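You operate a simulated robot arm through the tools that you are given. There is no shell and no other tool. Be economical: measure what you need, move in short steps, check, and stop when the job is done.

The job below is to be done with a simulated robot arm. You get a single attempt, and the scene is never put back.

TASK
Grind the oats from the red scoop into the marked cup.
Fine: cup on the mill mat first; fill the hopper from above, fingers out of it; put the scoop back; crank till the hopper is empty.
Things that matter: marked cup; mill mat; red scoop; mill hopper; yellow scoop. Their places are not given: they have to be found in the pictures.

Only the result counts: the job must be done as asked and must still hold three seconds after the hand-in. Knocking over, shifting, dropping, spilling or breaking anything else fails it.

THE ROBOT
A 7-joint arm with a two-finger parallel gripper, fixed in place. Base frame: the origin is at the foot of the arm, x ahead of it, y to its left, z up; the work surface is at about z = 0. Lengths are in mm, angles in degrees, forces in N, time in s.
With the tool pointing down near the work surface it reaches from about 220 to 580 mm from the base axis. Its first joint turns from -66.0 to 66.0 degrees. Payload 2.5 kg.
The TCP is the grasp point between the finger pads, 23 mm short of the fingertips. In the tool frame z runs along the fingers and y along their closing line. Largest opening 94 mm; finger width 38, thickness 10; the body of the gripper, 54 by 96 mm, starts 39 mm behind the TCP.
Orientation is told as [roll, pitch, yaw] about the base's x, y, z axes, in that order, counted from this pose: with the fingers straight down and closing along the base's y, the tool's x points along the base's -x, its y along +y and its z along -z.

THE INTERFACE
- The arm moves only by the tool play_rows. Its arguments are lists of equal length, an entry for each row: "xyz": the shift along the tool's x, y, z in units of 50 mm (1.0 is 50 mm), a list of three; "delta_rot": the turn, a rotation vector about the tool's x, y, z in units of 6 degrees (1.0 is 6 degrees), a list of three; "jaw": the gripper command, from -1 (shut) to 1 (fully open), values between in proportion. In form: {"xyz": [[dx, dy, dz], ...], "delta_rot": [[wx, wy, wz], ...], "jaw": [jaw, ...]}. A call has 1 to 10 rows; each row shifts and turns the commanded pose from where the row before left it, along the tool's axes as they then stand. A call with a number of a shift or a turn outside -1 to 1 is refused whole. Each row takes 0.2 s and may step no farther than 50 mm and 8.6 degrees from the row before; otherwise, or with a gripper value out of range, the whole call is refused. A pose out of reach is approached as far as the arm can. The call stops where the force on the tool passes 90 N (or 10 N more than at its start, if that is more) or the arm is blocked; 0.2 s more then pass. The fingers move at their own pace (about 108 mm/s each) and stop on an object; they squeeze with about 25 N. The grip force told is the motor's: it shows also when the fingers shut on nothing. Time passes only in rows, and 0.2 s behind the last, so rows that do not move let the fingers close. It gives the time, the measured TCP pose, the force on the tool (base axes), the opening and the grip force at its end, in the units of the frame above (readings bear some noise).
- Cameras (640 x 400 px; columns grow to the right, rows downward): "scene" is fixed at [125, -403.6, 565.2]; the picture's right is [0.81, -0.59, 0.00], its down [-0.22, -0.30, -0.93] and it looks along [0.55, 0.75, -0.37] (base axes); focal length 235 px, centre (320, 200). "wrist" rides on the gripper at [-39, 0, -44] in the tool frame; the picture's right is [0.00, -1.00, 0.00], its down [0.97, 0.00, -0.24] and it looks along [0.24, 0.00, 0.97] (tool axes); focal length 218 px, centre (320, 200).
- get_image(camera): a new picture of that camera. It takes no simulated time.
- measure_at(camera, pixels): there is no depth. For up to 12 entries [column, row, z] of the newest picture of that camera ("zoom" is the newest enlarged one), the place [x, y] in the base frame at which the ray of that pixel passes the height z, good to about 3 mm. It takes no simulated time.
- enlarge(camera, box): a new picture of the part [left, top, right, bottom] of that camera's present view, enlarged. It takes no simulated time.
- hand_in(): hands the job in; it is judged then, once.

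Keep the steps short. Do not move on a guess: measure, check each grasp and each placing, and mend mistakes. In all there are 80 turns and 34 pictures (those below and enlarged ones count). Leave the gripper open and the arm clear of the work at the hand-in unless told otherwise, and finish with a single line.

The tools are called as name(argument=value, ...) on one line, values as JSON. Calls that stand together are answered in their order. play_rows: Moves the arm, as the interface text tells. Its arguments: {"type":"object","properties":{"xyz":{"type":"array","items":{"type":"array","items":{"type":"number"}}},"delta_rot":{"type":"array","items":{"type":"array","items":{"type":"number"}}},"jaw":{"type":"array","items":{"type":"number"}}},"required":["xyz","delta_rot","jaw"]} The other tools are called the same way: get_image (camera) takes a picture; measure_at (camera, pixels) gives the place at which the rays of pixels pass given heights; enlarge (camera, box) takes an enlarged picture of a part of a camera's view; hand_in () hands the job in.

At the start:

```text
time_s: 0.0
ee_pos: [338.8, -34.9, 548.9]
orientation: [0.0, 0.0, 0.0]
contact_force: [-0.1, 0.7, 0.5]
opening: 94.1
grasp_force: 0.1
```

scene: 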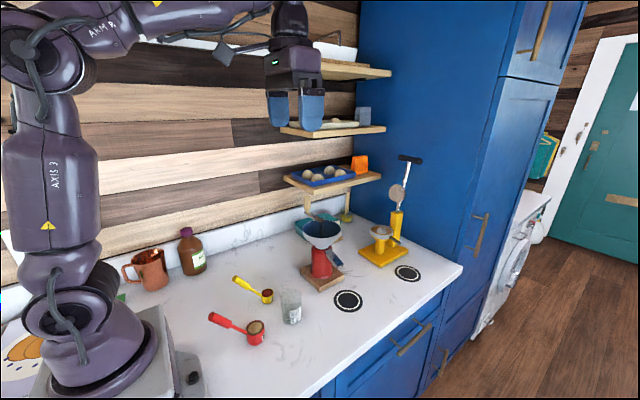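
wrist: 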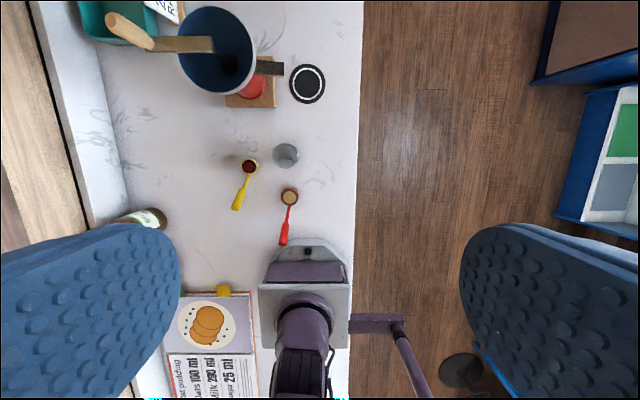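

I see the red scoop, yellow scoop, a cup, a red mill with a hopper, a yellow press, and two round mats. I'll enlarge the work area in both views.

enlarge(camera="scene", box=[190, 200, 350, 360])

enlarge(camera="scene", box=[280, 140, 460, 320])

enlarge(camera="wrist", box=[80, 0, 360, 260])

```text
2.50 times, centred on (270, 280) of scene
```

zoom: 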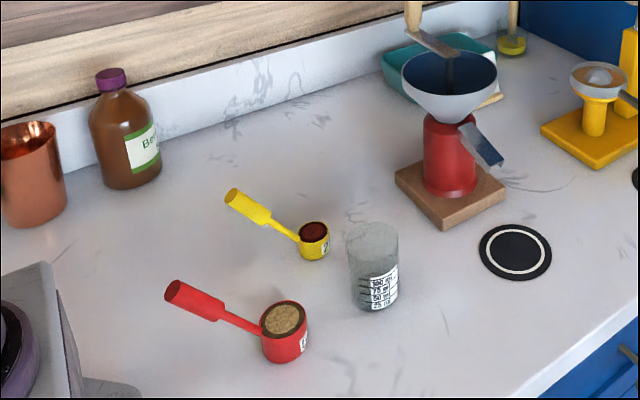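

```text
2.22 times, centred on (370, 230) of scene
```

zoom: 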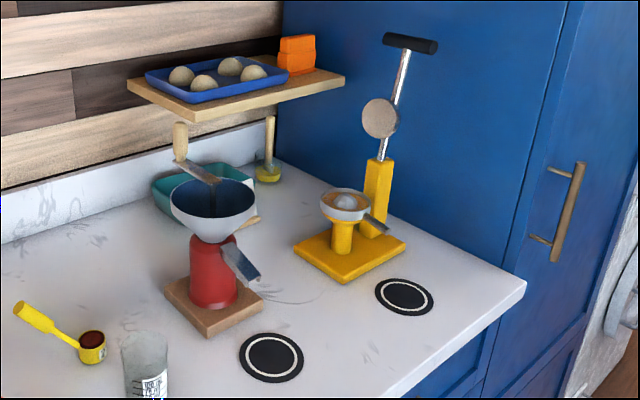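

```text
1.54 times, centred on (220, 130) of wrist
```

zoom: 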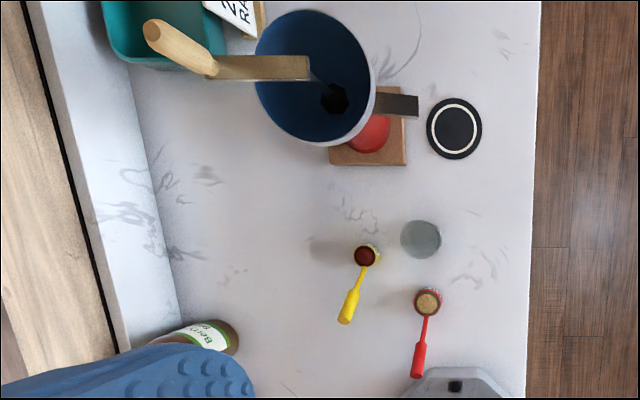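

The mill spout points at the nearer mat. I'll measure the main points in the wrist zoom: mat (455,128), cup (421,238), red scoop bowl (428,302), its handle (424,335 to 417,376), yellow scoop, hopper, and crank.

measure_at(camera="zoom", pixels=[[455, 128, 0], [421, 238, 70], [428, 302, 30], [425, 330, 25], [419, 360, 25], [416, 376, 25], [366, 256, 25], [348, 320, 20], [315, 77, 170], [334, 98, 120], [155, 30, 220], [418, 105, 80]])

measure_at(camera="scene", pixels=[[348, 300, 0], [292, 320, 0], [291, 294, 70], [255, 326, 40], [212, 316, 40], [230, 323, 40], [323, 230, 170], [314, 212, 200], [345, 262, 80], [303, 240, 170], [342, 238, 170], [308, 192, 220]])

```text
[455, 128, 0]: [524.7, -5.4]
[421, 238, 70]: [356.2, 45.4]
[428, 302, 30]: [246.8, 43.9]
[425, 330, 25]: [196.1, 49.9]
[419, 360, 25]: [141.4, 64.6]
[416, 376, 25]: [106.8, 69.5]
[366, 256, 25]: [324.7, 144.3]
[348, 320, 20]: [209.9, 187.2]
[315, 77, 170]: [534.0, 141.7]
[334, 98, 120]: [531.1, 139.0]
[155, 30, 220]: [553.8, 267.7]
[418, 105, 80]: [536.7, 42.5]
```

```text
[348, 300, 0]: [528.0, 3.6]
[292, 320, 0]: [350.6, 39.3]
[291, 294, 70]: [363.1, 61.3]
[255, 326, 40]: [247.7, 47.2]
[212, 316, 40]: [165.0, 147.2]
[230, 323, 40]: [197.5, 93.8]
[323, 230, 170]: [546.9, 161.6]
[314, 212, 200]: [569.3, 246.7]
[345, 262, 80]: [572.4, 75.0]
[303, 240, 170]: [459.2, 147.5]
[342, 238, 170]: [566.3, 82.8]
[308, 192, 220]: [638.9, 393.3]
```

By triangulating between the two views I get these positions (mm):

| Item | x | y | z |
|---|---|---|---|
| Cup | 357 | 43 | top ≈ 86 |
| Mat | 525 | 0 | 0 |
| Hopper rim centre | 526 | 134 | ≈ 190 |
| Crank knob top | 526 | 217 | ≈ 287 |

The scoop handles slope upward. The cup should be gripped with the jaws closing along x, so the gripper body stays clear of the spout. I'll turn the tool by yaw -90 and lower it.

play_rows(xyz=[[0, 0, 0.5], [0, 0, 0.5], [0, 0, 0.5], [0, 0, 0.5], [0, 0, 0.5], [0, 0, 0.5], [0, 0, 0.5], [0, 0, 0.5], [0, 0, 0.5], [0, 0, 0.5]], delta_rot=[[0, 0, 1], [0, 0, 1], [0, 0, 1], [0, 0, 1], [0, 0, 1], [0, 0, 1], [0, 0, 1], [0, 0, 1], [0, 0, 1], [0, 0, 1]], jaw=[1, 1, 1, 1, 1, 1, 1, 1, 1, 1])

play_rows(xyz=[[0, 0, 0], [0, 0, 0], [0, 0, 0], [0, 0, 0], [0, 0, 0], [0, 0, 0]], delta_rot=[[0, 0, 1], [0, 0, 1], [0, 0, 1], [0, 0, 1], [0, 0, 1], [0, 0, 0]], jaw=[1, 1, 1, 1, 1, 1])

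get_image(camera="wrist")

```text
time_s: 2.2
ee_pos: [338.1, -32.9, 300.0]
orientation: [0.0, -0.1, -60.0]
contact_force: [0.4, 0.3, 0.2]
opening: 94.1
grasp_force: 0.1
```

```text
time_s: 3.6
ee_pos: [337.8, -35.4, 299.0]
orientation: [-0.1, 0.1, -90.1]
contact_force: [-0.3, 0.0, -0.2]
opening: 94.1
grasp_force: 0.0
```

```text
28 pictures are left
```

wrist: 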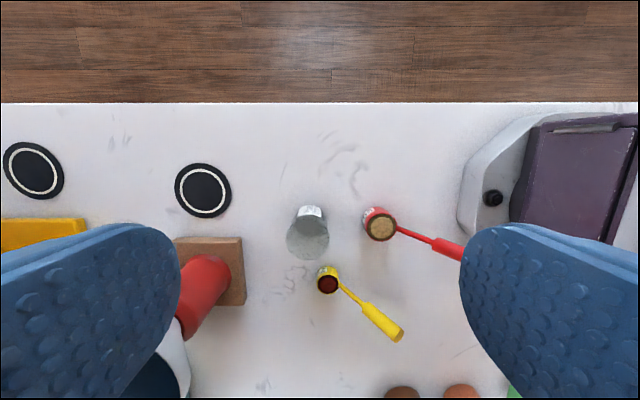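

The turn worked. Next I'll measure the cup's rim (307,240), the mat (203,190), the scoop bowls and the handles in this view.

measure_at(camera="wrist", pixels=[[203, 190, 0], [307, 240, 86], [286, 240, 86], [329, 240, 86], [312, 211, 0], [381, 228, 35], [446, 248, 100], [328, 285, 25], [400, 335, 80], [375, 314, 60]])

enlarge(camera="wrist", box=[260, 180, 480, 350])

```text
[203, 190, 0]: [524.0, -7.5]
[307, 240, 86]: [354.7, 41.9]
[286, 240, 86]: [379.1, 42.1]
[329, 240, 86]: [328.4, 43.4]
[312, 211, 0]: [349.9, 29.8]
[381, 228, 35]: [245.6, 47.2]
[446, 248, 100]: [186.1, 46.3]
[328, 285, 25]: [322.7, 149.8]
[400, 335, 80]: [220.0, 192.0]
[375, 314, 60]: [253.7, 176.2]
```

```text
2.35 times, centred on (370, 265) of wrist
```

zoom: 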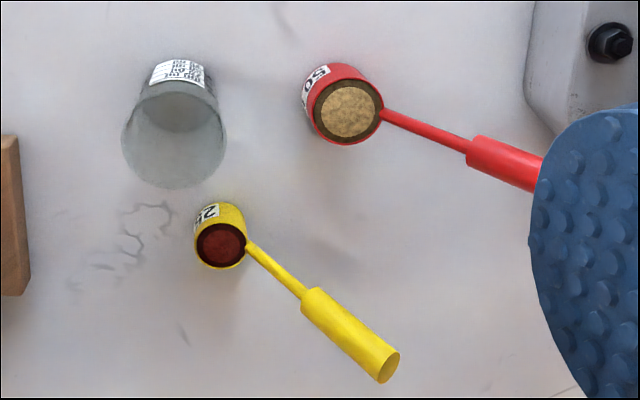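

The cup's rim centre is about (354.5, 42) and it is about 51 wide. I'll move above it first, then descend to z about 60.

play_rows(xyz=[[0.5, 0.11, 0], [0.5, 0.11, 0], [0.52, 0.11, 0], [0, 0, 0.8], [0, 0, 0.8], [0, 0, 0.8], [0, 0, 0], [0, 0, 0]], delta_rot=[[0, 0, 0], [0, 0, 0], [0, 0, 0], [0, 0, 0], [0, 0, 0], [0, 0, 0], [0, 0, 0], [0, 0, 0]], jaw=[1, 1, 1, 1, 1, 1, 1, 1])

get_image(camera="wrist")

```text
time_s: 5.4
ee_pos: [356.1, 41.9, 179.5]
orientation: [-0.1, 0.0, -90.1]
contact_force: [0.0, -0.3, -0.3]
opening: 93.9
grasp_force: 0.0
```

```text
26 pictures are left
```

wrist: 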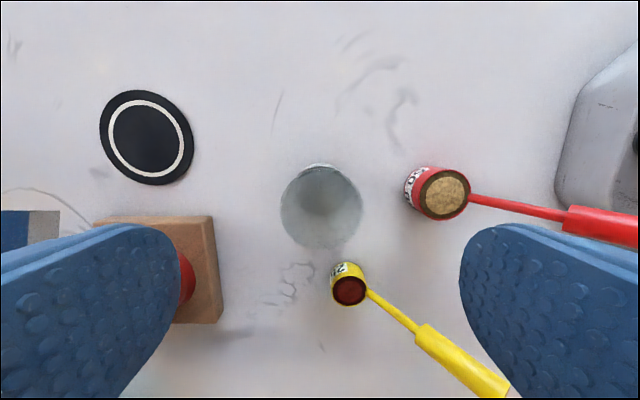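

The cup is centred at about (320,210) and both fingers look clear of the scoops. I'll descend to z 60 and then close.

play_rows(xyz=[[0, 0, 0.6], [0, 0, 0.6], [0, 0, 0.6], [0, 0, 0.6], [0, 0, 0], [0, 0, 0], [0, 0, 0], [0, 0, 0]], delta_rot=[[0, 0, 0], [0, 0, 0], [0, 0, 0], [0, 0, 0], [0, 0, 0], [0, 0, 0], [0, 0, 0], [0, 0, 0]], jaw=[1, 1, 1, 1, 1, -1, -1, -1])

get_image(camera="scene")

```text
time_s: 7.2
ee_pos: [355.6, 39.3, 60.0]
orientation: [-0.1, -0.1, -89.9]
contact_force: [-0.4, -0.1, -0.8]
opening: 57.7
grasp_force: 24.9
```

```text
25 pictures are left
```

scene: 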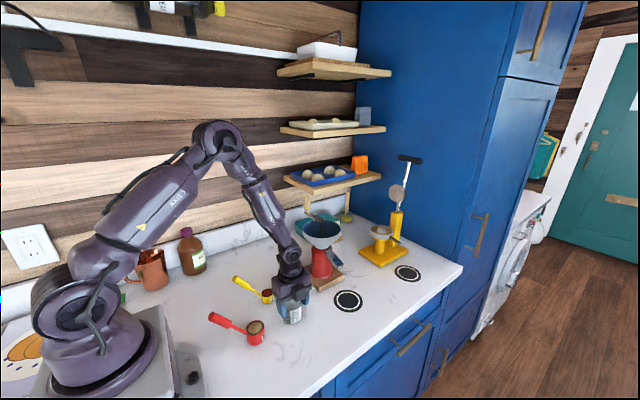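

The cup is held, with the opening at 57.7 and the grip at 25 N. I'll lift 80, swing to -y clear of the mill, then move in +x to the mat. The spout tip is at about (528, 37, 112).

play_rows(xyz=[[0, 0, -0.5], [0, 0, -0.6], [0, 0, -0.5], [-0.5, 0, 0], [-0.5, 0.2, 0], [0, 0.8, 0], [0, 0.8, 0], [0, 0.8, 0], [0, 0.79, 0], [0, 0, 0]], delta_rot=[[0, 0, 0], [0, 0, 0], [0, 0, 0], [0, 0, 0], [0, 0, 0], [0, 0, 0], [0, 0, 0], [0, 0, 0], [0, 0, 0], [0, 0, 0]], jaw=[-1, -1, -1, -1, -1, -1, -1, -1, -1, -1])

enlarge(camera="scene", box=[270, 170, 430, 330])

get_image(camera="wrist")

```text
time_s: 9.4
ee_pos: [524.2, -8.2, 142.4]
orientation: [-0.1, 0.0, -90.0]
contact_force: [0.2, -0.6, 0.2]
opening: 58.1
grasp_force: 24.9
```

```text
2.50 times, centred on (350, 250) of scene
```

zoom: 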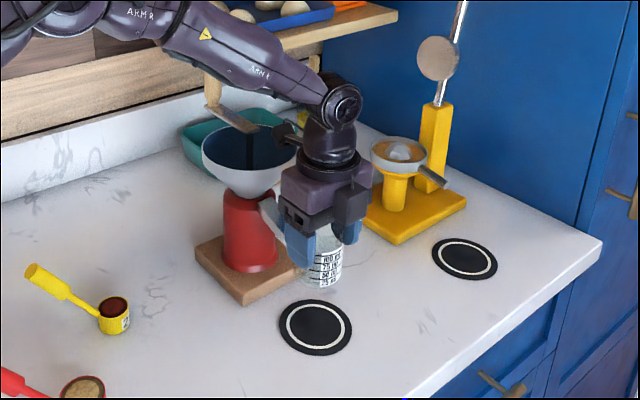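

```text
23 pictures are left
```

wrist: 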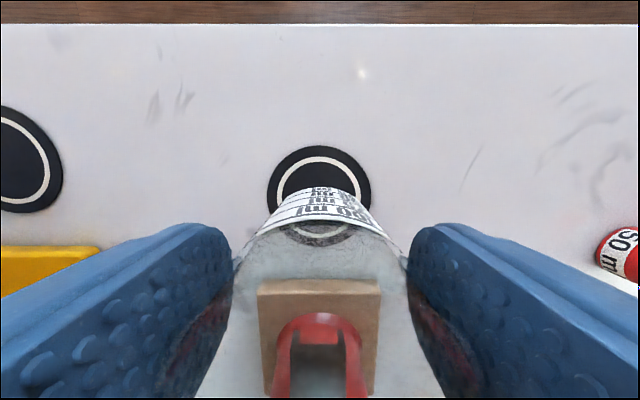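

The cup is held above and just beside the mat. I'll measure the mat's edges: (268,190), (371,190) and (320,147).

measure_at(camera="wrist", pixels=[[268, 188, 0], [371, 188, 0], [320, 147, 0], [320, 245, 0], [320, 157, 0], [320, 235, 0]])

```text
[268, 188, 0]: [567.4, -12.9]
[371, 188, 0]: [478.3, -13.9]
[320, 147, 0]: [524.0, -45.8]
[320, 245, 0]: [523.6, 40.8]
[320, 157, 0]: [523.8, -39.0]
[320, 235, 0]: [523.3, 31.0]
```

The mat's centre is about (523.5, -2) and its radius about 44. I'll shift +4 in y and lower to z 61.

play_rows(xyz=[[0.08, 0, 0], [0, 0, 0.5], [0, 0, 0.5], [0, 0, 0.4], [0, 0, 0.22], [0, 0, 0], [0, 0, 0]], delta_rot=[[0, 0, 0], [0, 0, 0], [0, 0, 0], [0, 0, 0], [0, 0, 0], [0, 0, 0], [0, 0, 0]], jaw=[-1, -1, -1, -1, -1, -1, -1])

enlarge(camera="scene", box=[290, 200, 410, 320])

```text
time_s: 10.1
ee_pos: [530.9, -0.4, 127.4]
orientation: [1.7, 0.6, -89.1]
contact_force: [-2.7, 0.6, 7.4]
opening: 57.8
grasp_force: 24.6
stopped in row 3: the force on the tool passed its limit (the readings are from after the stop); the commanded pose is now the measured one
```

```text
3.33 times, centred on (350, 260) of scene
```

zoom: 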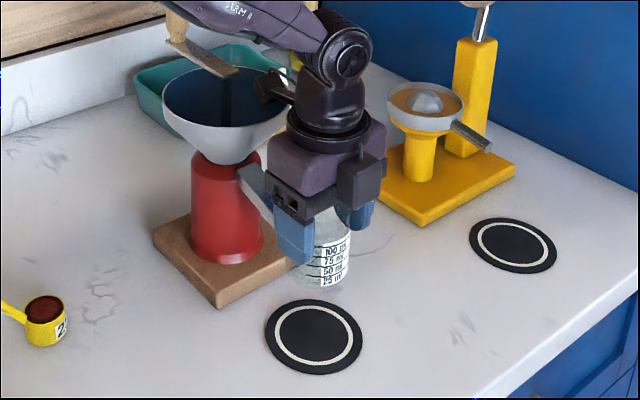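

Something touched, probably the cup's wall on the spout, so the tip must reach farther out than I estimated. I'll back off up and to -y, then re-measure the spout.

play_rows(xyz=[[0, 0, -0.3], [0, 0, -0.4], [-0.6, 0, 0], [-0.8, 0, 0], [0, 0, 0]], delta_rot=[[0, 0, 0], [-0.1, -0.28, 0.0], [0, 0, 0], [0, 0, 0], [0, 0, 0]], jaw=[-1, -1, -1, -1, -1])

enlarge(camera="scene", box=[290, 200, 410, 320])

get_image(camera="wrist")

```text
time_s: 11.3
ee_pos: [532.1, -71.9, 162.0]
orientation: [2.2, -1.2, -89.2]
contact_force: [0.5, 0.7, -0.1]
opening: 57.8
grasp_force: 24.9
```

```text
3.33 times, centred on (350, 260) of scene
```

zoom: 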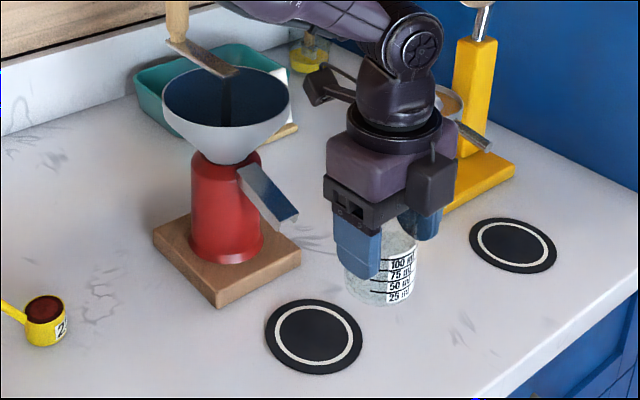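

```text
20 pictures are left
```

wrist: 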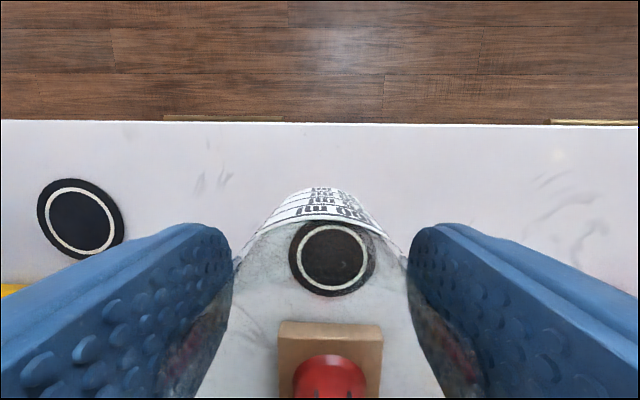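

The spout tip is at (524, 39, 110), so the cup had room. What struck the hopper or crank was the bracket that sticks out of the wrist on the tool's +x side. The mill looks undisturbed.

I'll set the cup on a clear spot at about (420,-50) and regrasp it with the hand tilted away from the mill. First I'll level the tool and move there.

play_rows(xyz=[[0, -0.6, 0], [0, -0.8, 0], [0, -0.84, 0], [0.44, 0, 0], [0, 0, 0.6], [0, 0, 0.6], [0, 0, 0.4], [0, 0, 0.2], [0, 0, 0.16], [0, 0, 0]], delta_rot=[[0.37, 0.2, 0.13], [0, 0, 0], [0, 0, 0], [0, 0, 0], [0, 0, 0], [0, 0, 0], [0, 0, 0], [0, 0, 0], [0, 0, 0], [0, 0, 0]], jaw=[-1, -1, -1, -1, -1, -1, -1, -1, -1, -1])

enlarge(camera="scene", box=[250, 200, 410, 360])

```text
time_s: 13.5
ee_pos: [419.1, -50.1, 62.7]
orientation: [0.0, 0.0, -90.1]
contact_force: [-0.2, 0.0, -1.2]
opening: 57.6
grasp_force: 25.2
```

```text
2.50 times, centred on (330, 280) of scene
```

zoom: 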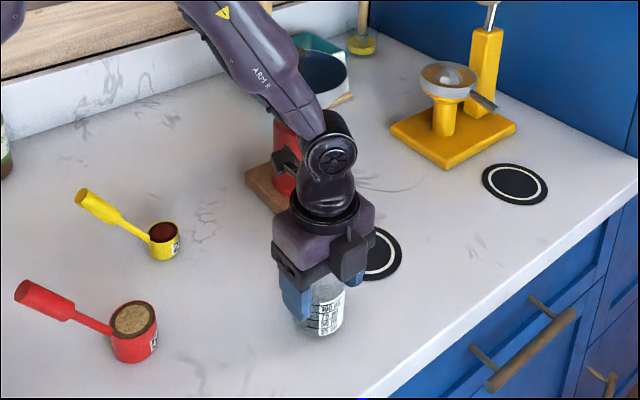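

The cup is upright and near the counter. I'll ease it down the last 3 mm.

play_rows(xyz=[[0, 0, 0.03], [0, 0, 0.02], [0, 0, 0]], delta_rot=[[0, 0, 0], [0, 0, 0], [0, 0, 0]], jaw=[-1, -1, -1])

```text
time_s: 14.3
ee_pos: [419.1, -50.6, 59.2]
orientation: [0.0, 0.0, -90.1]
contact_force: [-1.0, 0.2, 1.1]
opening: 57.7
grasp_force: 25.3
```

The force went from -1.2 (the cup's weight) to +1.1, so the cup is resting on the counter. I'll open the jaws and rise.

play_rows(xyz=[[0, 0, 0], [0, 0, 0], [0, 0, 0], [0, 0, -0.5], [0, 0, -0.8], [0, 0, -0.8], [0, 0, 0]], delta_rot=[[0, 0, 0], [0, 0, 0], [0, 0, 0], [0, 0, 0], [0, 0, 0], [0, 0, 0], [0, 0, 0]], jaw=[0, 0.6, 1, 1, 1, 1, 1])

get_image(camera="wrist")

```text
time_s: 15.9
ee_pos: [419.2, -49.6, 167.1]
orientation: [0.0, 0.2, -90.0]
contact_force: [0.1, 0.0, 0.5]
opening: 94.0
grasp_force: 0.0
```

```text
18 pictures are left
```

wrist: 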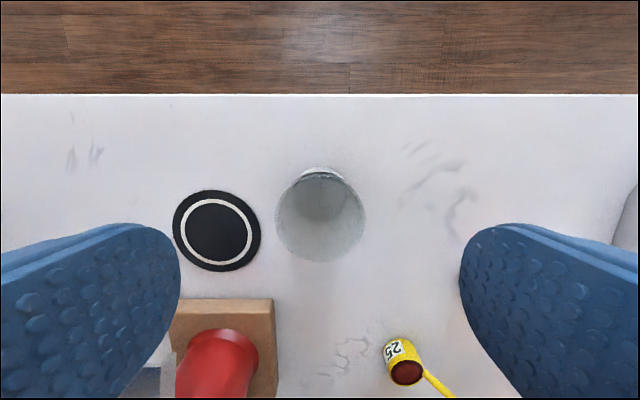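

The cup is standing. I'll measure its rim at (320,217), the mat's edges, and the counter's edge.

measure_at(camera="wrist", pixels=[[321, 218, 86], [276, 217, 86], [366, 217, 86], [217, 231, 0], [174, 231, 0], [261, 231, 0], [217, 191, 0], [217, 271, 0], [320, 95, 0]])

```text
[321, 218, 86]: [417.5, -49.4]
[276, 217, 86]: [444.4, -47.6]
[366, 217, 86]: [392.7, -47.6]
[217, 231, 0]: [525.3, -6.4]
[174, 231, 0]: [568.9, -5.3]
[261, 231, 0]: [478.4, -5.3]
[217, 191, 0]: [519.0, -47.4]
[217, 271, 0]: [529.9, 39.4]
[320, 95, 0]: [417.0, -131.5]
```

The cup's centre is (418.5,-48.5) and the mat's centre is (524.5,-4). I'll tilt the hand 40° about tool y so it leans toward -y.

play_rows(xyz=[[0, 0, 0], [0, 0, 0], [0, 0, 0], [0, 0, 0], [0, 0, 0], [0, 0, 0], [0, 0, 0], [0, 0, 0]], delta_rot=[[0, 1, 0], [0, 1, 0], [0, 1, 0], [0, 1, 0], [0, 1, 0], [0, 1, 0], [0, 0.667, 0], [0, 0, 0]], jaw=[1, 1, 1, 1, 1, 1, 1, 1])

enlarge(camera="scene", box=[230, 140, 430, 340])

```text
time_s: 17.7
ee_pos: [418.9, -49.2, 166.0]
orientation: [0.0, 40.1, -90.0]
contact_force: [-0.8, -0.2, 0.9]
opening: 94.0
grasp_force: 0.0
```

```text
2.00 times, centred on (330, 240) of scene
```

zoom: 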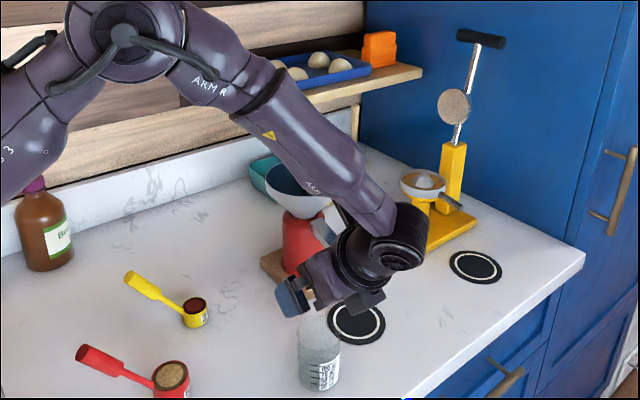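

The tilt is 40° and the cup is clear below. I'll descend vertically to (418.5,-52,66).

play_rows(xyz=[[-0.33, 0, 0.37], [-0.33, 0, 0.37], [-0.33, 0, 0.38], [-0.34, 0, 0.38], [0, 0, 0]], delta_rot=[[0, 0, 0], [0, 0, 0], [0, 0, 0], [0, 0, 0], [0, 0, 0]], jaw=[1, 1, 1, 1, 1])

get_image(camera="wrist")

```text
time_s: 18.9
ee_pos: [418.1, -51.7, 67.1]
orientation: [0.0, 40.0, -90.0]
contact_force: [0.0, 0.2, -0.1]
opening: 94.0
grasp_force: 0.1
```

```text
16 pictures are left
```

wrist: 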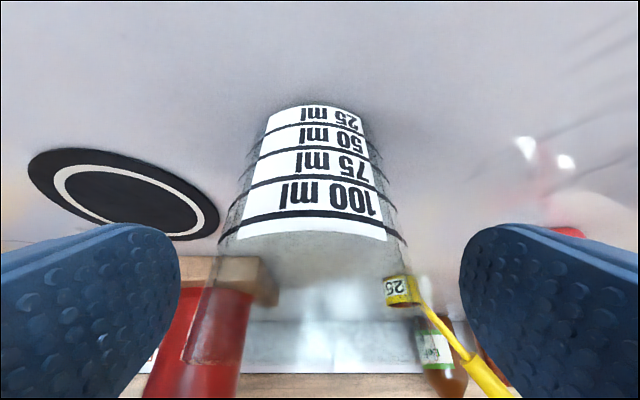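

The cup is well between the fingers. I'll close, check the grip, and lift 15 mm.

play_rows(xyz=[[0, 0, 0], [0, 0, 0], [0, 0, 0], [0.19, 0, -0.23], [0, 0, 0]], delta_rot=[[0, 0, 0], [0, 0, 0], [0, 0, 0], [0, 0, 0], [0, 0, 0]], jaw=[-1, -1, -1, -1, -1])

```text
time_s: 20.1
ee_pos: [417.0, -53.7, 80.1]
orientation: [-0.1, 39.9, -90.0]
contact_force: [-0.2, 0.1, -1.3]
opening: 57.4
grasp_force: 24.7
```

The cup is held again and weighs 1.3 N. Next I'll move +x 107 at y≈-53, then +y 50, and check before lowering.

play_rows(xyz=[[0, 0.5, 0], [0, 0.8, 0], [0, 0.84, 0], [0.25, 0, 0.21], [0.25, 0, 0.21], [0.26, 0, 0.22], [0, 0, 0]], delta_rot=[[0, 0, 0], [0, 0, 0], [0, 0, 0], [0, 0, 0], [0, 0, 0], [0, 0, 0], [0, 0, 0]], jaw=[-1, -1, -1, -1, -1, -1, -1])

enlarge(camera="scene", box=[280, 190, 420, 330])

```text
time_s: 21.7
ee_pos: [525.6, -2.9, 79.1]
orientation: [0.1, 40.1, -89.9]
contact_force: [-0.1, -0.1, -1.7]
opening: 57.6
grasp_force: 24.9
```

```text
2.86 times, centred on (350, 260) of scene
```

zoom: 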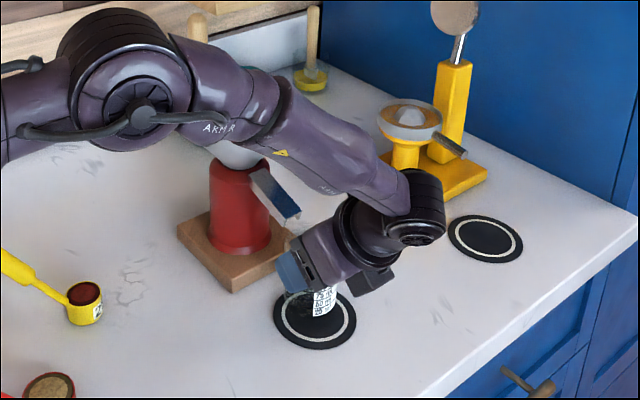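

No contact so far. I'll lower about 10 mm in small steps until the force shows the cup is resting.

play_rows(xyz=[[-0.08, 0, 0.09], [-0.05, 0, 0.06], [0, 0, 0]], delta_rot=[[0, 0, 0], [0, 0, 0], [0, 0, 0]], jaw=[-1, -1, -1])

```text
time_s: 22.5
ee_pos: [527.1, -3.9, 70.0]
orientation: [0.0, 39.9, -90.1]
contact_force: [-0.5, -0.5, -0.1]
opening: 57.4
grasp_force: 25.0
```

The force rose to -0.1, so it is nearly resting. One more millimetre down.

play_rows(xyz=[[-0.015, 0, 0.018], [0, 0, 0], [0, 0, 0]], delta_rot=[[0, 0, 0], [0, 0, 0], [0, 0, 0]], jaw=[-1, -1, -1])

```text
time_s: 23.3
ee_pos: [526.8, -3.6, 70.3]
orientation: [-0.2, 39.9, -90.0]
contact_force: [0.1, 0.6, 0.3]
opening: 57.4
grasp_force: 25.1
```

The cup is resting at z 70, which fits the mat's thickness. I'll open and withdraw back along the tool axis.

play_rows(xyz=[[0, 0, 0], [0, 0, 0], [0, 0, 0], [0, 0, -0.5], [0, 0, -0.8], [0, 0, -0.8], [0, 0, -0.6], [0, 0, 0]], delta_rot=[[0, 0, 0], [0, 0, 0], [0, 0, 0], [0, 0, 0], [0, 0, 0], [0, 0, 0], [0, 0, 0], [0, 0, 0]], jaw=[0, 0.6, 1, 1, 1, 1, 1, 1])

get_image(camera="wrist")

```text
time_s: 25.1
ee_pos: [526.4, -90.6, 172.9]
orientation: [-0.1, 40.0, -90.0]
contact_force: [0.2, 0.3, 0.0]
opening: 93.7
grasp_force: 0.1
```

```text
14 pictures are left
```

wrist: 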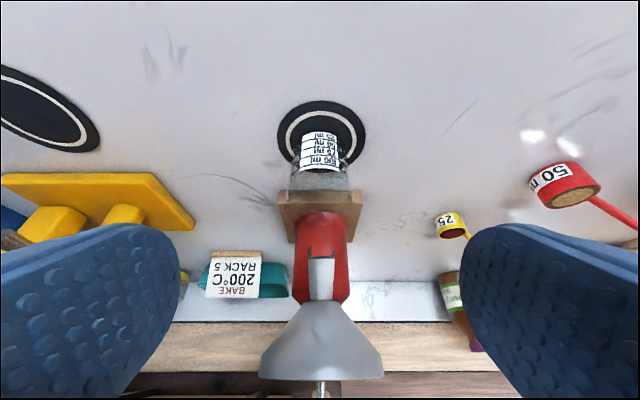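

The cup stands on the mat under the spout. Now the red scoop. Triangulated, its handle rises at about 52° from the bowl at (246,46) to the tip at (158,50,133). The thick part of the handle starts at (193,46,85).

I'll raise the hand and bring it back toward x≈300 before turning to yaw 0.

play_rows(xyz=[[0.43, 0, -0.51], [0.43, 0, -0.51], [0.43, 0, -0.51], [0, -0.8, 0], [0, -0.9, 0], [0, -0.9, 0], [0, -0.9, 0], [0, -0.9, 0], [0, 0, 0]], delta_rot=[[0, 0, 0], [0, 0, 0], [0, 0, 0], [0, 0, 0], [0, 0, 0], [0, 0, 0], [0, 0, 0], [0, 0, 0], [0, 0, 0]], jaw=[1, 1, 1, 1, 1, 1, 1, 1, 1])

play_rows(xyz=[[0, 0, 0], [0, 0, 0], [0, 0, 0], [0, 0, 0], [0, 0, 0], [0, 0, 0], [0, 0, 0], [0, 0, 0], [0, 0, 0], [0, 0, 0]], delta_rot=[[0.643, 0, -0.766], [0.643, 0, -0.766], [0.643, 0, -0.766], [0.643, 0, -0.766], [0.643, 0, -0.766], [0.643, 0, -0.766], [0.643, 0, -0.766], [0.643, 0, -0.766], [0.643, 0, -0.766], [0.643, 0, -0.766]], jaw=[1, 1, 1, 1, 1, 1, 1, 1, 1, 1])

play_rows(xyz=[[0, 0, 0], [0, 0, 0], [0, 0, 0], [0, 0, 0], [0, 0, 0], [0, 0, 0], [0, 0, 0]], delta_rot=[[0.643, 0, -0.766], [0.643, 0, -0.766], [0.643, 0, -0.766], [0.643, 0, -0.766], [0.643, 0, -0.766], [0, -0.9, 0], [0, -0.77, 0]], jaw=[1, 1, 1, 1, 1, 1, 1])

```text
time_s: 27.1
ee_pos: [309.4, -89.5, 275.0]
orientation: [0.0, 40.0, -90.0]
contact_force: [-0.4, 0.1, -0.1]
opening: 94.1
grasp_force: 0.0
```

```text
time_s: 29.3
ee_pos: [306.6, -90.3, 273.3]
orientation: [-0.1, 40.1, -29.8]
contact_force: [-0.7, 0.1, 0.3]
opening: 94.1
grasp_force: 0.1
```

```text
time_s: 30.9
ee_pos: [305.6, -89.5, 272.1]
orientation: [0.2, 30.0, 0.2]
contact_force: [0.6, -0.3, 0.3]
opening: 93.9
grasp_force: 0.0
```

Orientation is now pitch 30, yaw 0. I'll move over toward the scoop at (250,47,200) and look with the wrist camera.

play_rows(xyz=[[0, 0.9, 0], [0, 0.9, 0], [0, 0.93, 0], [0.12, 0, 0.9], [0.12, 0, 0.9], [0, 0, 0]], delta_rot=[[0, 0, 0], [0, 0, 0], [0, 0, 0], [0, 0, 0], [0, 0, 0], [0, 0, 0]], jaw=[1, 1, 1, 1, 1, 1])

get_image(camera="wrist")

```text
time_s: 32.3
ee_pos: [250.6, 46.8, 202.2]
orientation: [0.1, 30.0, 0.1]
contact_force: [-0.6, -0.3, 1.7]
opening: 93.7
grasp_force: 0.0
```

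```text
13 pictures are left
```

wrist: 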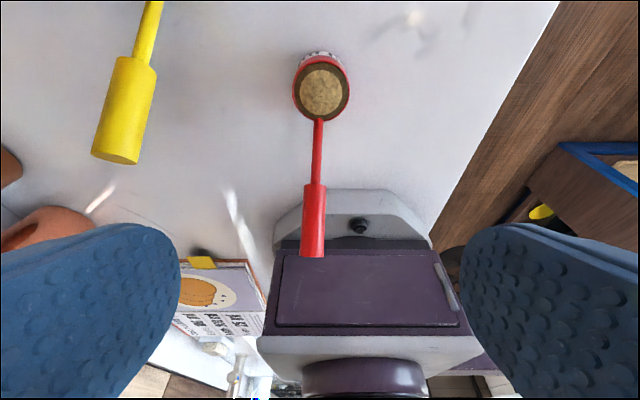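

The red scoop is in full view. I'll measure the handle's wide part at (315,188) and (312,252), and the bowl at (322,92).

measure_at(camera="wrist", pixels=[[315, 188, 85], [312, 252, 133], [312, 252, 125], [313, 220, 105], [322, 92, 40], [293, 92, 40], [351, 92, 40], [318, 120, 40], [302, 220, 105], [325, 220, 105]])

```text
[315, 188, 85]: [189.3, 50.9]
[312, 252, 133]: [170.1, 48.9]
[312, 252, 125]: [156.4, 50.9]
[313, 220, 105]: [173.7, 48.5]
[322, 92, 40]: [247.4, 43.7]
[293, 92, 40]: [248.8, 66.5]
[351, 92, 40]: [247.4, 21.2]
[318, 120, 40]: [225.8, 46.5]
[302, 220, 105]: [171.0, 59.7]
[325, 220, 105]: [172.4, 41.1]
```

The handle runs from (190,49.5,85) to (160,50,127) and is about 19 thick. I'll approach the grasp point (180,49.5,98), mostly along the tool axis.

play_rows(xyz=[[0.18, 0.05, 0.5], [0, 0, 0.6], [0, 0, 0.6], [0, 0, 0.5], [0, 0, 0.31], [0, 0, 0]], delta_rot=[[0, 0, 0], [0, 0, 0], [0, 0, 0], [0, 0, 0], [0, 0, 0], [0, 0, 0]], jaw=[1, 1, 1, 1, 1, 1])

get_image(camera="wrist")

```text
time_s: 33.7
ee_pos: [180.1, 48.6, 97.1]
orientation: [0.1, 29.9, 0.3]
contact_force: [0.2, -0.2, 0.1]
opening: 94.0
grasp_force: 0.0
```

```text
12 pictures are left
```

wrist: 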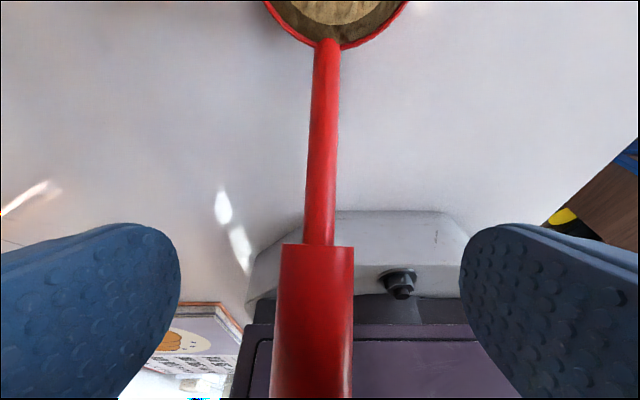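

The handle lies between the pads at about (313,314). I'll close and check the grip.

play_rows(xyz=[[0, 0, 0], [0, 0, 0], [0, 0, 0], [0, 0, 0], [0, 0, 0]], delta_rot=[[0, 0, 0], [0, 0, 0], [0, 0, 0], [0, 0, 0], [0, 0, 0]], jaw=[-0.5, -1, -1, -1, -1])

```text
time_s: 34.9
ee_pos: [180.7, 48.8, 96.9]
orientation: [0.1, 29.9, 0.1]
contact_force: [-0.9, -1.5, 1.7]
opening: 18.0
grasp_force: 25.3
```

The handle is gripped at 18.0 with 25 N. I'll lift straight up 90, gently.

play_rows(xyz=[[0.1, 0, -0.173], [0.2, 0, -0.346], [0.25, 0, -0.433], [0.25, 0, -0.433], [0.1, 0, -0.173], [0, 0, 0]], delta_rot=[[0, 0, 0], [0, 0, 0], [0, 0, 0], [0, 0, 0], [0, 0, 0], [0, 0, 0]], jaw=[-1, -1, -1, -1, -1, -1])

get_image(camera="wrist")

```text
time_s: 36.3
ee_pos: [181.4, 47.9, 185.5]
orientation: [0.1, 30.0, 0.1]
contact_force: [0.4, 0.5, -0.9]
opening: 17.8
grasp_force: 25.2
```

```text
11 pictures are left
```

wrist: 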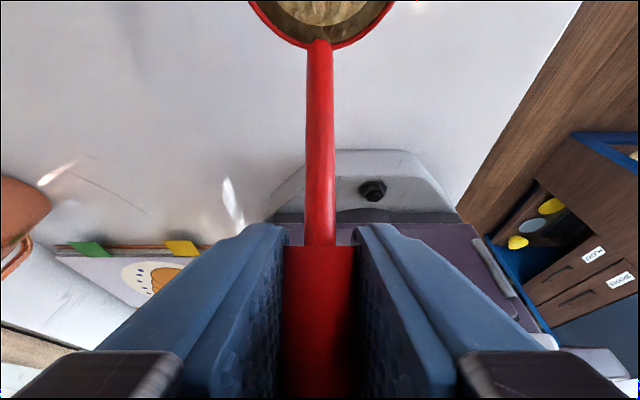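

The scoop is held rigidly and still full. The plan:

1. Carry it level, well above everything.
2. Yaw -60.
3. Bring the bowl above the near part of the hopper, above the crank arm (z≈233).
4. Roll it out gradually with the fingers outside the hopper.

First I'll go up 160 and ahead 120.

play_rows(xyz=[[0.2, 0, -0.346], [0.35, 0, -0.606], [0.35, 0, -0.606], [0.35, 0, -0.606], [0.35, 0, -0.606], [-0.4, 0, -0.23], [-0.55, 0, -0.32], [-0.55, 0, -0.32], [-0.55, 0, -0.32], [0, 0, 0]], delta_rot=[[0, 0, 0], [0, 0, 0], [0, 0, 0], [0, 0, 0], [0, 0, 0], [0, 0, 0], [0, 0, 0], [0, 0, 0], [0, 0, 0], [0, 0, 0]], jaw=[-1, -1, -1, -1, -1, -1, -1, -1, -1, -1])

play_rows(xyz=[[0, 0, 0], [0, 0, 0], [0, 0, 0], [0, 0, 0], [0, 0, 0], [0, 0, 0], [0, 0, 0], [0, 0, 0], [0, 0, 0], [0, 0, 0]], delta_rot=[[-0.5, 0, 0.866], [-0.5, 0, 0.866], [-0.5, 0, 0.866], [-0.5, 0, 0.866], [-0.5, 0, 0.866], [-0.5, 0, 0.866], [-0.5, 0, 0.866], [-0.5, 0, 0.866], [-0.5, 0, 0.866], [-0.5, 0, 0.866]], jaw=[-1, -1, -1, -1, -1, -1, -1, -1, -1, -1])

get_image(camera="scene")

```text
time_s: 38.5
ee_pos: [300.4, 49.4, 348.4]
orientation: [0.1, 30.1, 0.0]
contact_force: [-0.3, 0.1, -1.1]
opening: 17.8
grasp_force: 24.9
```

```text
time_s: 40.7
ee_pos: [298.3, 49.7, 347.5]
orientation: [-0.1, 30.1, -60.1]
contact_force: [0.3, -0.4, -0.2]
opening: 17.9
grasp_force: 24.9
```

```text
10 pictures are left
```

scene: 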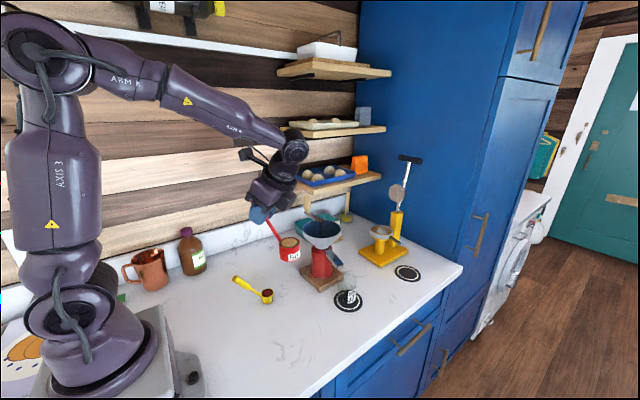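

The scoop is level and full. I'll move the bowl over the near half of the hopper, with the TCP going to about (475,175,357).

play_rows(xyz=[[0.1, 0, -0.173], [0.049, 0.5, 0.028], [0.049, 0.65, 0.028], [0.049, 0.65, 0.028], [0.049, 0.65, 0.028], [0.049, 0.65, 0.028], [0.049, 0.65, 0.028], [0.049, 0.57, 0.028], [0, 0, 0]], delta_rot=[[0, 0, 0], [0, 0, 0], [0, 0, 0], [0, 0, 0], [0, 0, 0], [0, 0, 0], [0, 0, 0], [0, 0, 0], [0, 0, 0]], jaw=[-1, -1, -1, -1, -1, -1, -1, -1, -1])

get_image(camera="wrist")

enlarge(camera="scene", box=[250, 130, 400, 280])

```text
time_s: 42.7
ee_pos: [475.9, 175.4, 355.2]
orientation: [-0.1, 30.1, -59.9]
contact_force: [-0.1, -1.3, -0.7]
opening: 18.1
grasp_force: 24.5
```

```text
9 pictures are left
```

wrist: 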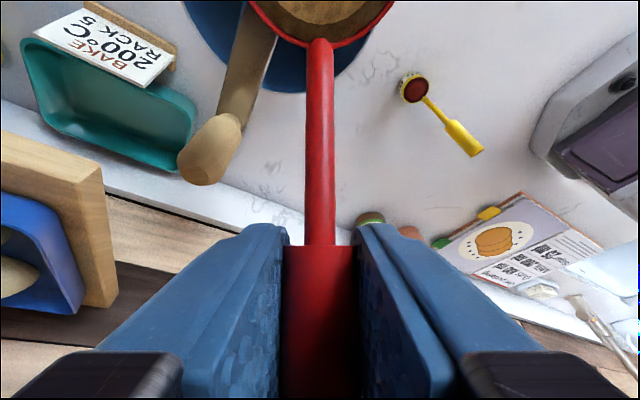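

```text
2.67 times, centred on (325, 205) of scene
```

zoom: 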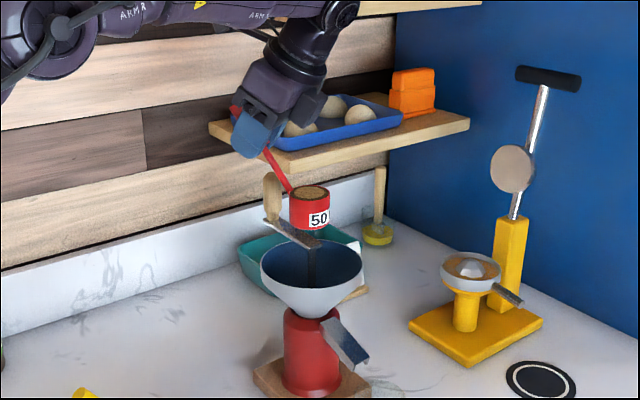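

The bowl sits over the hopper with its bottom just above the crank arm. I'll measure the knob and the nearby shelf corner from this view.

measure_at(camera="wrist", pixels=[[198, 165, 287], [198, 165, 275], [225, 118, 240], [250, 60, 235], [102, 170, 330], [115, 300, 330], [102, 170, 350], [115, 300, 350]])

measure_at(camera="scene", pixels=[[304, 196, 287], [304, 196, 275], [304, 212, 240], [326, 221.5, 233]])

```text
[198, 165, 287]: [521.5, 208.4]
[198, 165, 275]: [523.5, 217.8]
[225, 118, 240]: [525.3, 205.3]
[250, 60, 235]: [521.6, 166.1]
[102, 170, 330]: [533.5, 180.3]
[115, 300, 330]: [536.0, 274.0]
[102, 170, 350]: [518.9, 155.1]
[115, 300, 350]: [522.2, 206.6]
```

```text
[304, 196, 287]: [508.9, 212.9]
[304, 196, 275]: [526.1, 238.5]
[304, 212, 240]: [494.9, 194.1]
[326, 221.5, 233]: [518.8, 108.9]
```

The knob is at about (520,210), z 245–287, and the shelf is out of the way. I'll begin the roll to 60° while easing the bowl down and back, then look.

play_rows(xyz=[[-0.033, -0.082, 0.057], [-0.029, -0.088, 0.05], [-0.024, -0.094, 0.041], [-0.018, -0.098, 0.032], [-0.013, -0.102, 0.023], [-0.008, -0.104, 0.013], [-0.003, -0.105, 0.004], [0.003, -0.105, -0.006], [0.008, -0.104, -0.015], [0.013, -0.103, -0.024]], delta_rot=[[-0.866, 0, -0.5], [-0.866, 0, -0.5], [-0.866, 0, -0.5], [-0.866, 0, -0.5], [-0.866, 0, -0.5], [-0.866, 0, -0.5], [-0.866, 0, -0.5], [-0.866, 0, -0.5], [-0.866, 0, -0.5], [-0.866, 0, -0.5]], jaw=[-1, -1, -1, -1, -1, -1, -1, -1, -1, -1])

enlarge(camera="scene", box=[250, 130, 400, 280])

```text
time_s: 44.9
ee_pos: [440.2, 153.7, 323.0]
orientation: [63.4, 14.6, -33.4]
contact_force: [-0.2, 0.4, -1.4]
opening: 17.9
grasp_force: 25.1
```

```text
2.67 times, centred on (325, 205) of scene
```

zoom: 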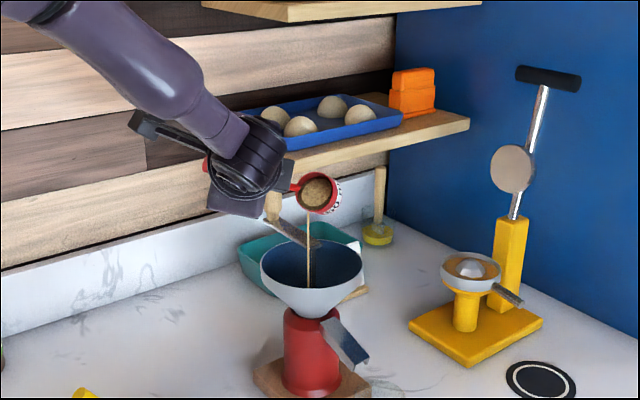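

The oats stream cleanly into the hopper. I'll hold briefly, then roll on to 90° while lowering.

play_rows(xyz=[[0, 0, 0], [0, 0, 0], [-0.004, -0.18, 0.007], [0.004, -0.18, -0.007], [0.014, -0.178, -0.025], [0.024, -0.174, -0.042], [0.033, -0.168, -0.056], [0, 0, 0], [0, 0, 0], [0, 0, 0]], delta_rot=[[0, 0, 0], [0, 0, 0], [-0.866, 0, -0.5], [-0.866, 0, -0.5], [-0.866, 0, -0.5], [-0.866, 0, -0.5], [-0.866, 0, -0.5], [0, 0, 0], [0, 0, 0], [0, 0, 0]], jaw=[-1, -1, -1, -1, -1, -1, -1, -1, -1, -1])

enlarge(camera="scene", box=[250, 130, 400, 280])

```text
time_s: 47.1
ee_pos: [422.6, 144.8, 285.1]
orientation: [90.1, 0.0, -29.9]
contact_force: [-0.7, -0.1, -0.7]
opening: 17.9
grasp_force: 24.8
```

```text
2.67 times, centred on (325, 205) of scene
```

zoom: 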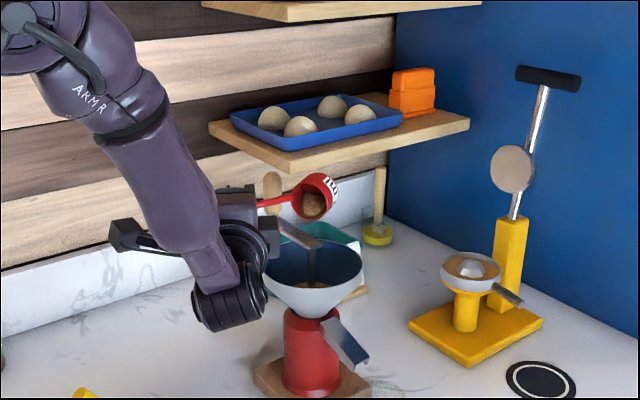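

Most of it is in, and some remains in the bowl at 90°. I'll roll on to 120° and hold.

play_rows(xyz=[[0, -0.15, -0.014], [0.008, -0.147, -0.025], [0.02, -0.142, -0.048], [0.028, -0.135, -0.06], [0.035, -0.128, -0.072], [0, 0, 0], [0, 0, 0], [0, 0, 0], [0, 0, 0], [0, 0, 0]], delta_rot=[[-0.866, 0, -0.5], [-0.866, 0, -0.5], [-0.866, 0, -0.5], [-0.866, 0, -0.5], [-0.866, 0, -0.5], [0, 0, 0], [0, 0, 0], [0, 0, 0], [0, 0, 0], [0, 0, 0]], jaw=[-1, -1, -1, -1, -1, -1, -1, -1, -1, -1])

enlarge(camera="scene", box=[270, 150, 390, 270])

```text
time_s: 49.3
ee_pos: [419.3, 139.5, 246.4]
orientation: [116.6, -14.4, -33.4]
contact_force: [1.3, -0.8, -0.1]
opening: 18.1
grasp_force: 24.6
```

```text
3.33 times, centred on (330, 210) of scene
```

zoom: 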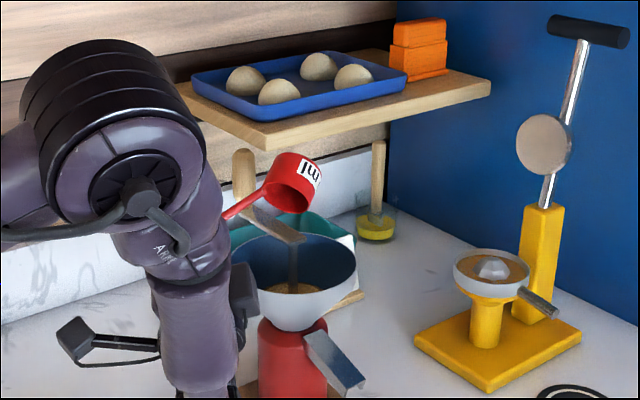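

To make sure the bowl is empty, I'll roll a further 18° and hold, then roll back toward level along the same path.

play_rows(xyz=[[0, 0, 0], [0, 0, 0], [0, 0, 0], [0, 0, 0], [0, 0, 0], [0, 0, 0], [0, 0, 0], [0, 0, 0], [0, 0, 0], [0, 0, 0]], delta_rot=[[-0.866, 0, -0.5], [-0.866, 0, -0.5], [-0.866, 0, -0.5], [0, 0, 0], [0, 0, 0], [0, 0, 0], [0, 0, 0], [0.866, 0, 0.5], [0.866, 0, 0.5], [0.866, 0, 0.5]], jaw=[-1, -1, -1, -1, -1, -1, -1, -1, -1, -1])

play_rows(xyz=[[-0.035, 0.128, 0.072], [-0.028, 0.135, 0.06], [-0.02, 0.142, 0.048], [-0.008, 0.147, 0.025], [0, 0.15, 0.014], [-0.033, 0.168, 0.056], [-0.024, 0.174, 0.042], [-0.014, 0.178, 0.025], [-0.004, 0.18, 0.007], [0.004, 0.18, -0.007]], delta_rot=[[0.866, 0, 0.5], [0.866, 0, 0.5], [0.866, 0, 0.5], [0.866, 0, 0.5], [0.866, 0, 0.5], [0.866, 0, 0.5], [0.866, 0, 0.5], [0.866, 0, 0.5], [0.866, 0, 0.5], [0.866, 0, 0.5]], jaw=[-1, -1, -1, -1, -1, -1, -1, -1, -1, -1])

enlarge(camera="scene", box=[270, 150, 390, 270])

```text
time_s: 51.5
ee_pos: [419.4, 140.4, 246.1]
orientation: [116.6, -14.4, -33.4]
contact_force: [0.1, 0.5, -0.5]
opening: 17.7
grasp_force: 24.3
```

```text
time_s: 53.7
ee_pos: [433.5, 149.9, 326.8]
orientation: [63.4, 14.5, -33.4]
contact_force: [-0.3, 0.4, -0.1]
opening: 18.2
grasp_force: 25.0
```

```text
3.33 times, centred on (330, 210) of scene
```

zoom: 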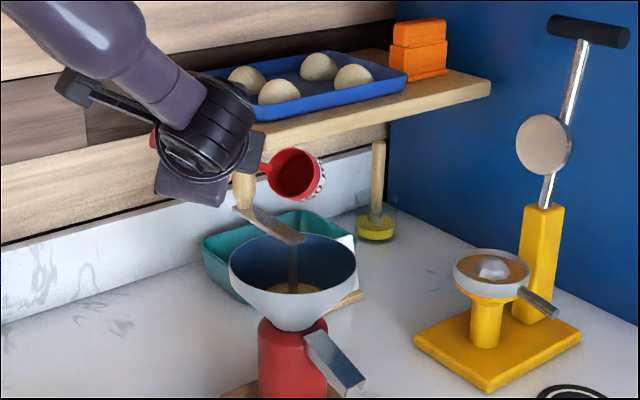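

The bowl is empty and the oats are in the hopper. I'll reverse the rest of the roll to level.

play_rows(xyz=[[-0.013, 0.103, 0.024], [-0.008, 0.104, 0.015], [-0.003, 0.105, 0.006], [0.003, 0.105, -0.004], [0.008, 0.104, -0.013], [0.013, 0.102, -0.023], [0.018, 0.098, -0.032], [0.024, 0.094, -0.041], [0.029, 0.088, -0.05], [0.033, 0.082, -0.057]], delta_rot=[[0.866, 0, 0.5], [0.866, 0, 0.5], [0.866, 0, 0.5], [0.866, 0, 0.5], [0.866, 0, 0.5], [0.866, 0, 0.5], [0.866, 0, 0.5], [0.866, 0, 0.5], [0.866, 0, 0.5], [0.866, 0, 0.5]], jaw=[-1, -1, -1, -1, -1, -1, -1, -1, -1, -1])

play_rows(xyz=[[-0.049, -0.57, -0.028], [-0.049, -0.65, -0.028], [-0.049, -0.65, -0.028], [-0.049, -0.65, -0.028], [-0.049, -0.65, -0.028], [-0.049, -0.65, -0.028], [-0.049, -0.5, -0.028], [0, 0, 0]], delta_rot=[[0, 0, 0], [0, 0, 0], [0, 0, 0], [0, 0, 0], [0, 0, 0], [0, 0, 0], [0, 0, 0], [0, 0, 0]], jaw=[-1, -1, -1, -1, -1, -1, -1, -1])

play_rows(xyz=[[0, 0, 0], [0, 0, 0], [0, 0, 0], [0, 0, 0], [0, 0, 0], [0, 0, 0], [0, 0, 0], [0, 0, 0], [0, 0, 0], [0, 0, 0]], delta_rot=[[0.5, 0, -0.866], [0.5, 0, -0.866], [0.5, 0, -0.866], [0.5, 0, -0.866], [0.5, 0, -0.866], [0.5, 0, -0.866], [0.5, 0, -0.866], [0.5, 0, -0.866], [0.5, 0, -0.866], [0.5, 0, -0.866]], jaw=[-1, -1, -1, -1, -1, -1, -1, -1, -1, -1])

```text
time_s: 55.9
ee_pos: [466.6, 168.0, 364.1]
orientation: [-0.3, 30.0, -60.0]
contact_force: [-0.5, -0.1, 0.2]
opening: 18.2
grasp_force: 25.0
```

```text
time_s: 57.7
ee_pos: [288.5, 42.9, 361.5]
orientation: [0.0, 30.0, -60.0]
contact_force: [0.7, 0.9, -0.6]
opening: 18.3
grasp_force: 24.8
```

```text
time_s: 59.9
ee_pos: [288.5, 42.8, 363.1]
orientation: [0.1, 30.1, 0.3]
contact_force: [-0.1, -0.7, -1.0]
opening: 17.9
grasp_force: 25.2
```

I'll go back above the scoop's original spot: -x 108, +y 6, then down to z about 185.

play_rows(xyz=[[0.62, 0.04, 0.36], [0.62, 0.04, 0.36], [0.63, 0.04, 0.36], [-0.44, 0, 0.77], [-0.44, 0, 0.77], [-0.44, 0, 0.77], [-0.46, 0, 0.77], [0, 0, 0], [0, 0, 0]], delta_rot=[[0, 0, 0], [0, 0, 0], [0, 0, 0], [0, 0, 0], [0, 0, 0], [0, 0, 0], [0, 0, 0], [0, 0, 0], [0, 0, 0]], jaw=[-1, -1, -1, -1, -1, -1, -1, -1, -1])

```text
time_s: 61.9
ee_pos: [180.5, 49.9, 182.0]
orientation: [0.1, 30.0, 0.2]
contact_force: [-0.4, 0.1, -0.5]
opening: 17.9
grasp_force: 25.2
```

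I'm right above the original place. I'll lower 83 mm in decreasing steps.

play_rows(xyz=[[-0.25, -0.02, 0.433], [-0.25, 0, 0.433], [-0.2, 0, 0.346], [-0.1, 0, 0.173], [-0.03, 0, 0.052], [0, 0, 0], [0, 0, 0]], delta_rot=[[0, 0, 0], [0, 0, 0], [0, 0, 0], [0, 0, 0], [0, 0, 0], [0, 0, 0], [0, 0, 0]], jaw=[-1, -1, -1, -1, -1, -1, -1])

```text
time_s: 63.5
ee_pos: [180.7, 48.2, 102.1]
orientation: [0.1, 29.9, 0.1]
contact_force: [0.5, 0.0, -0.6]
opening: 17.9
grasp_force: 24.8
```

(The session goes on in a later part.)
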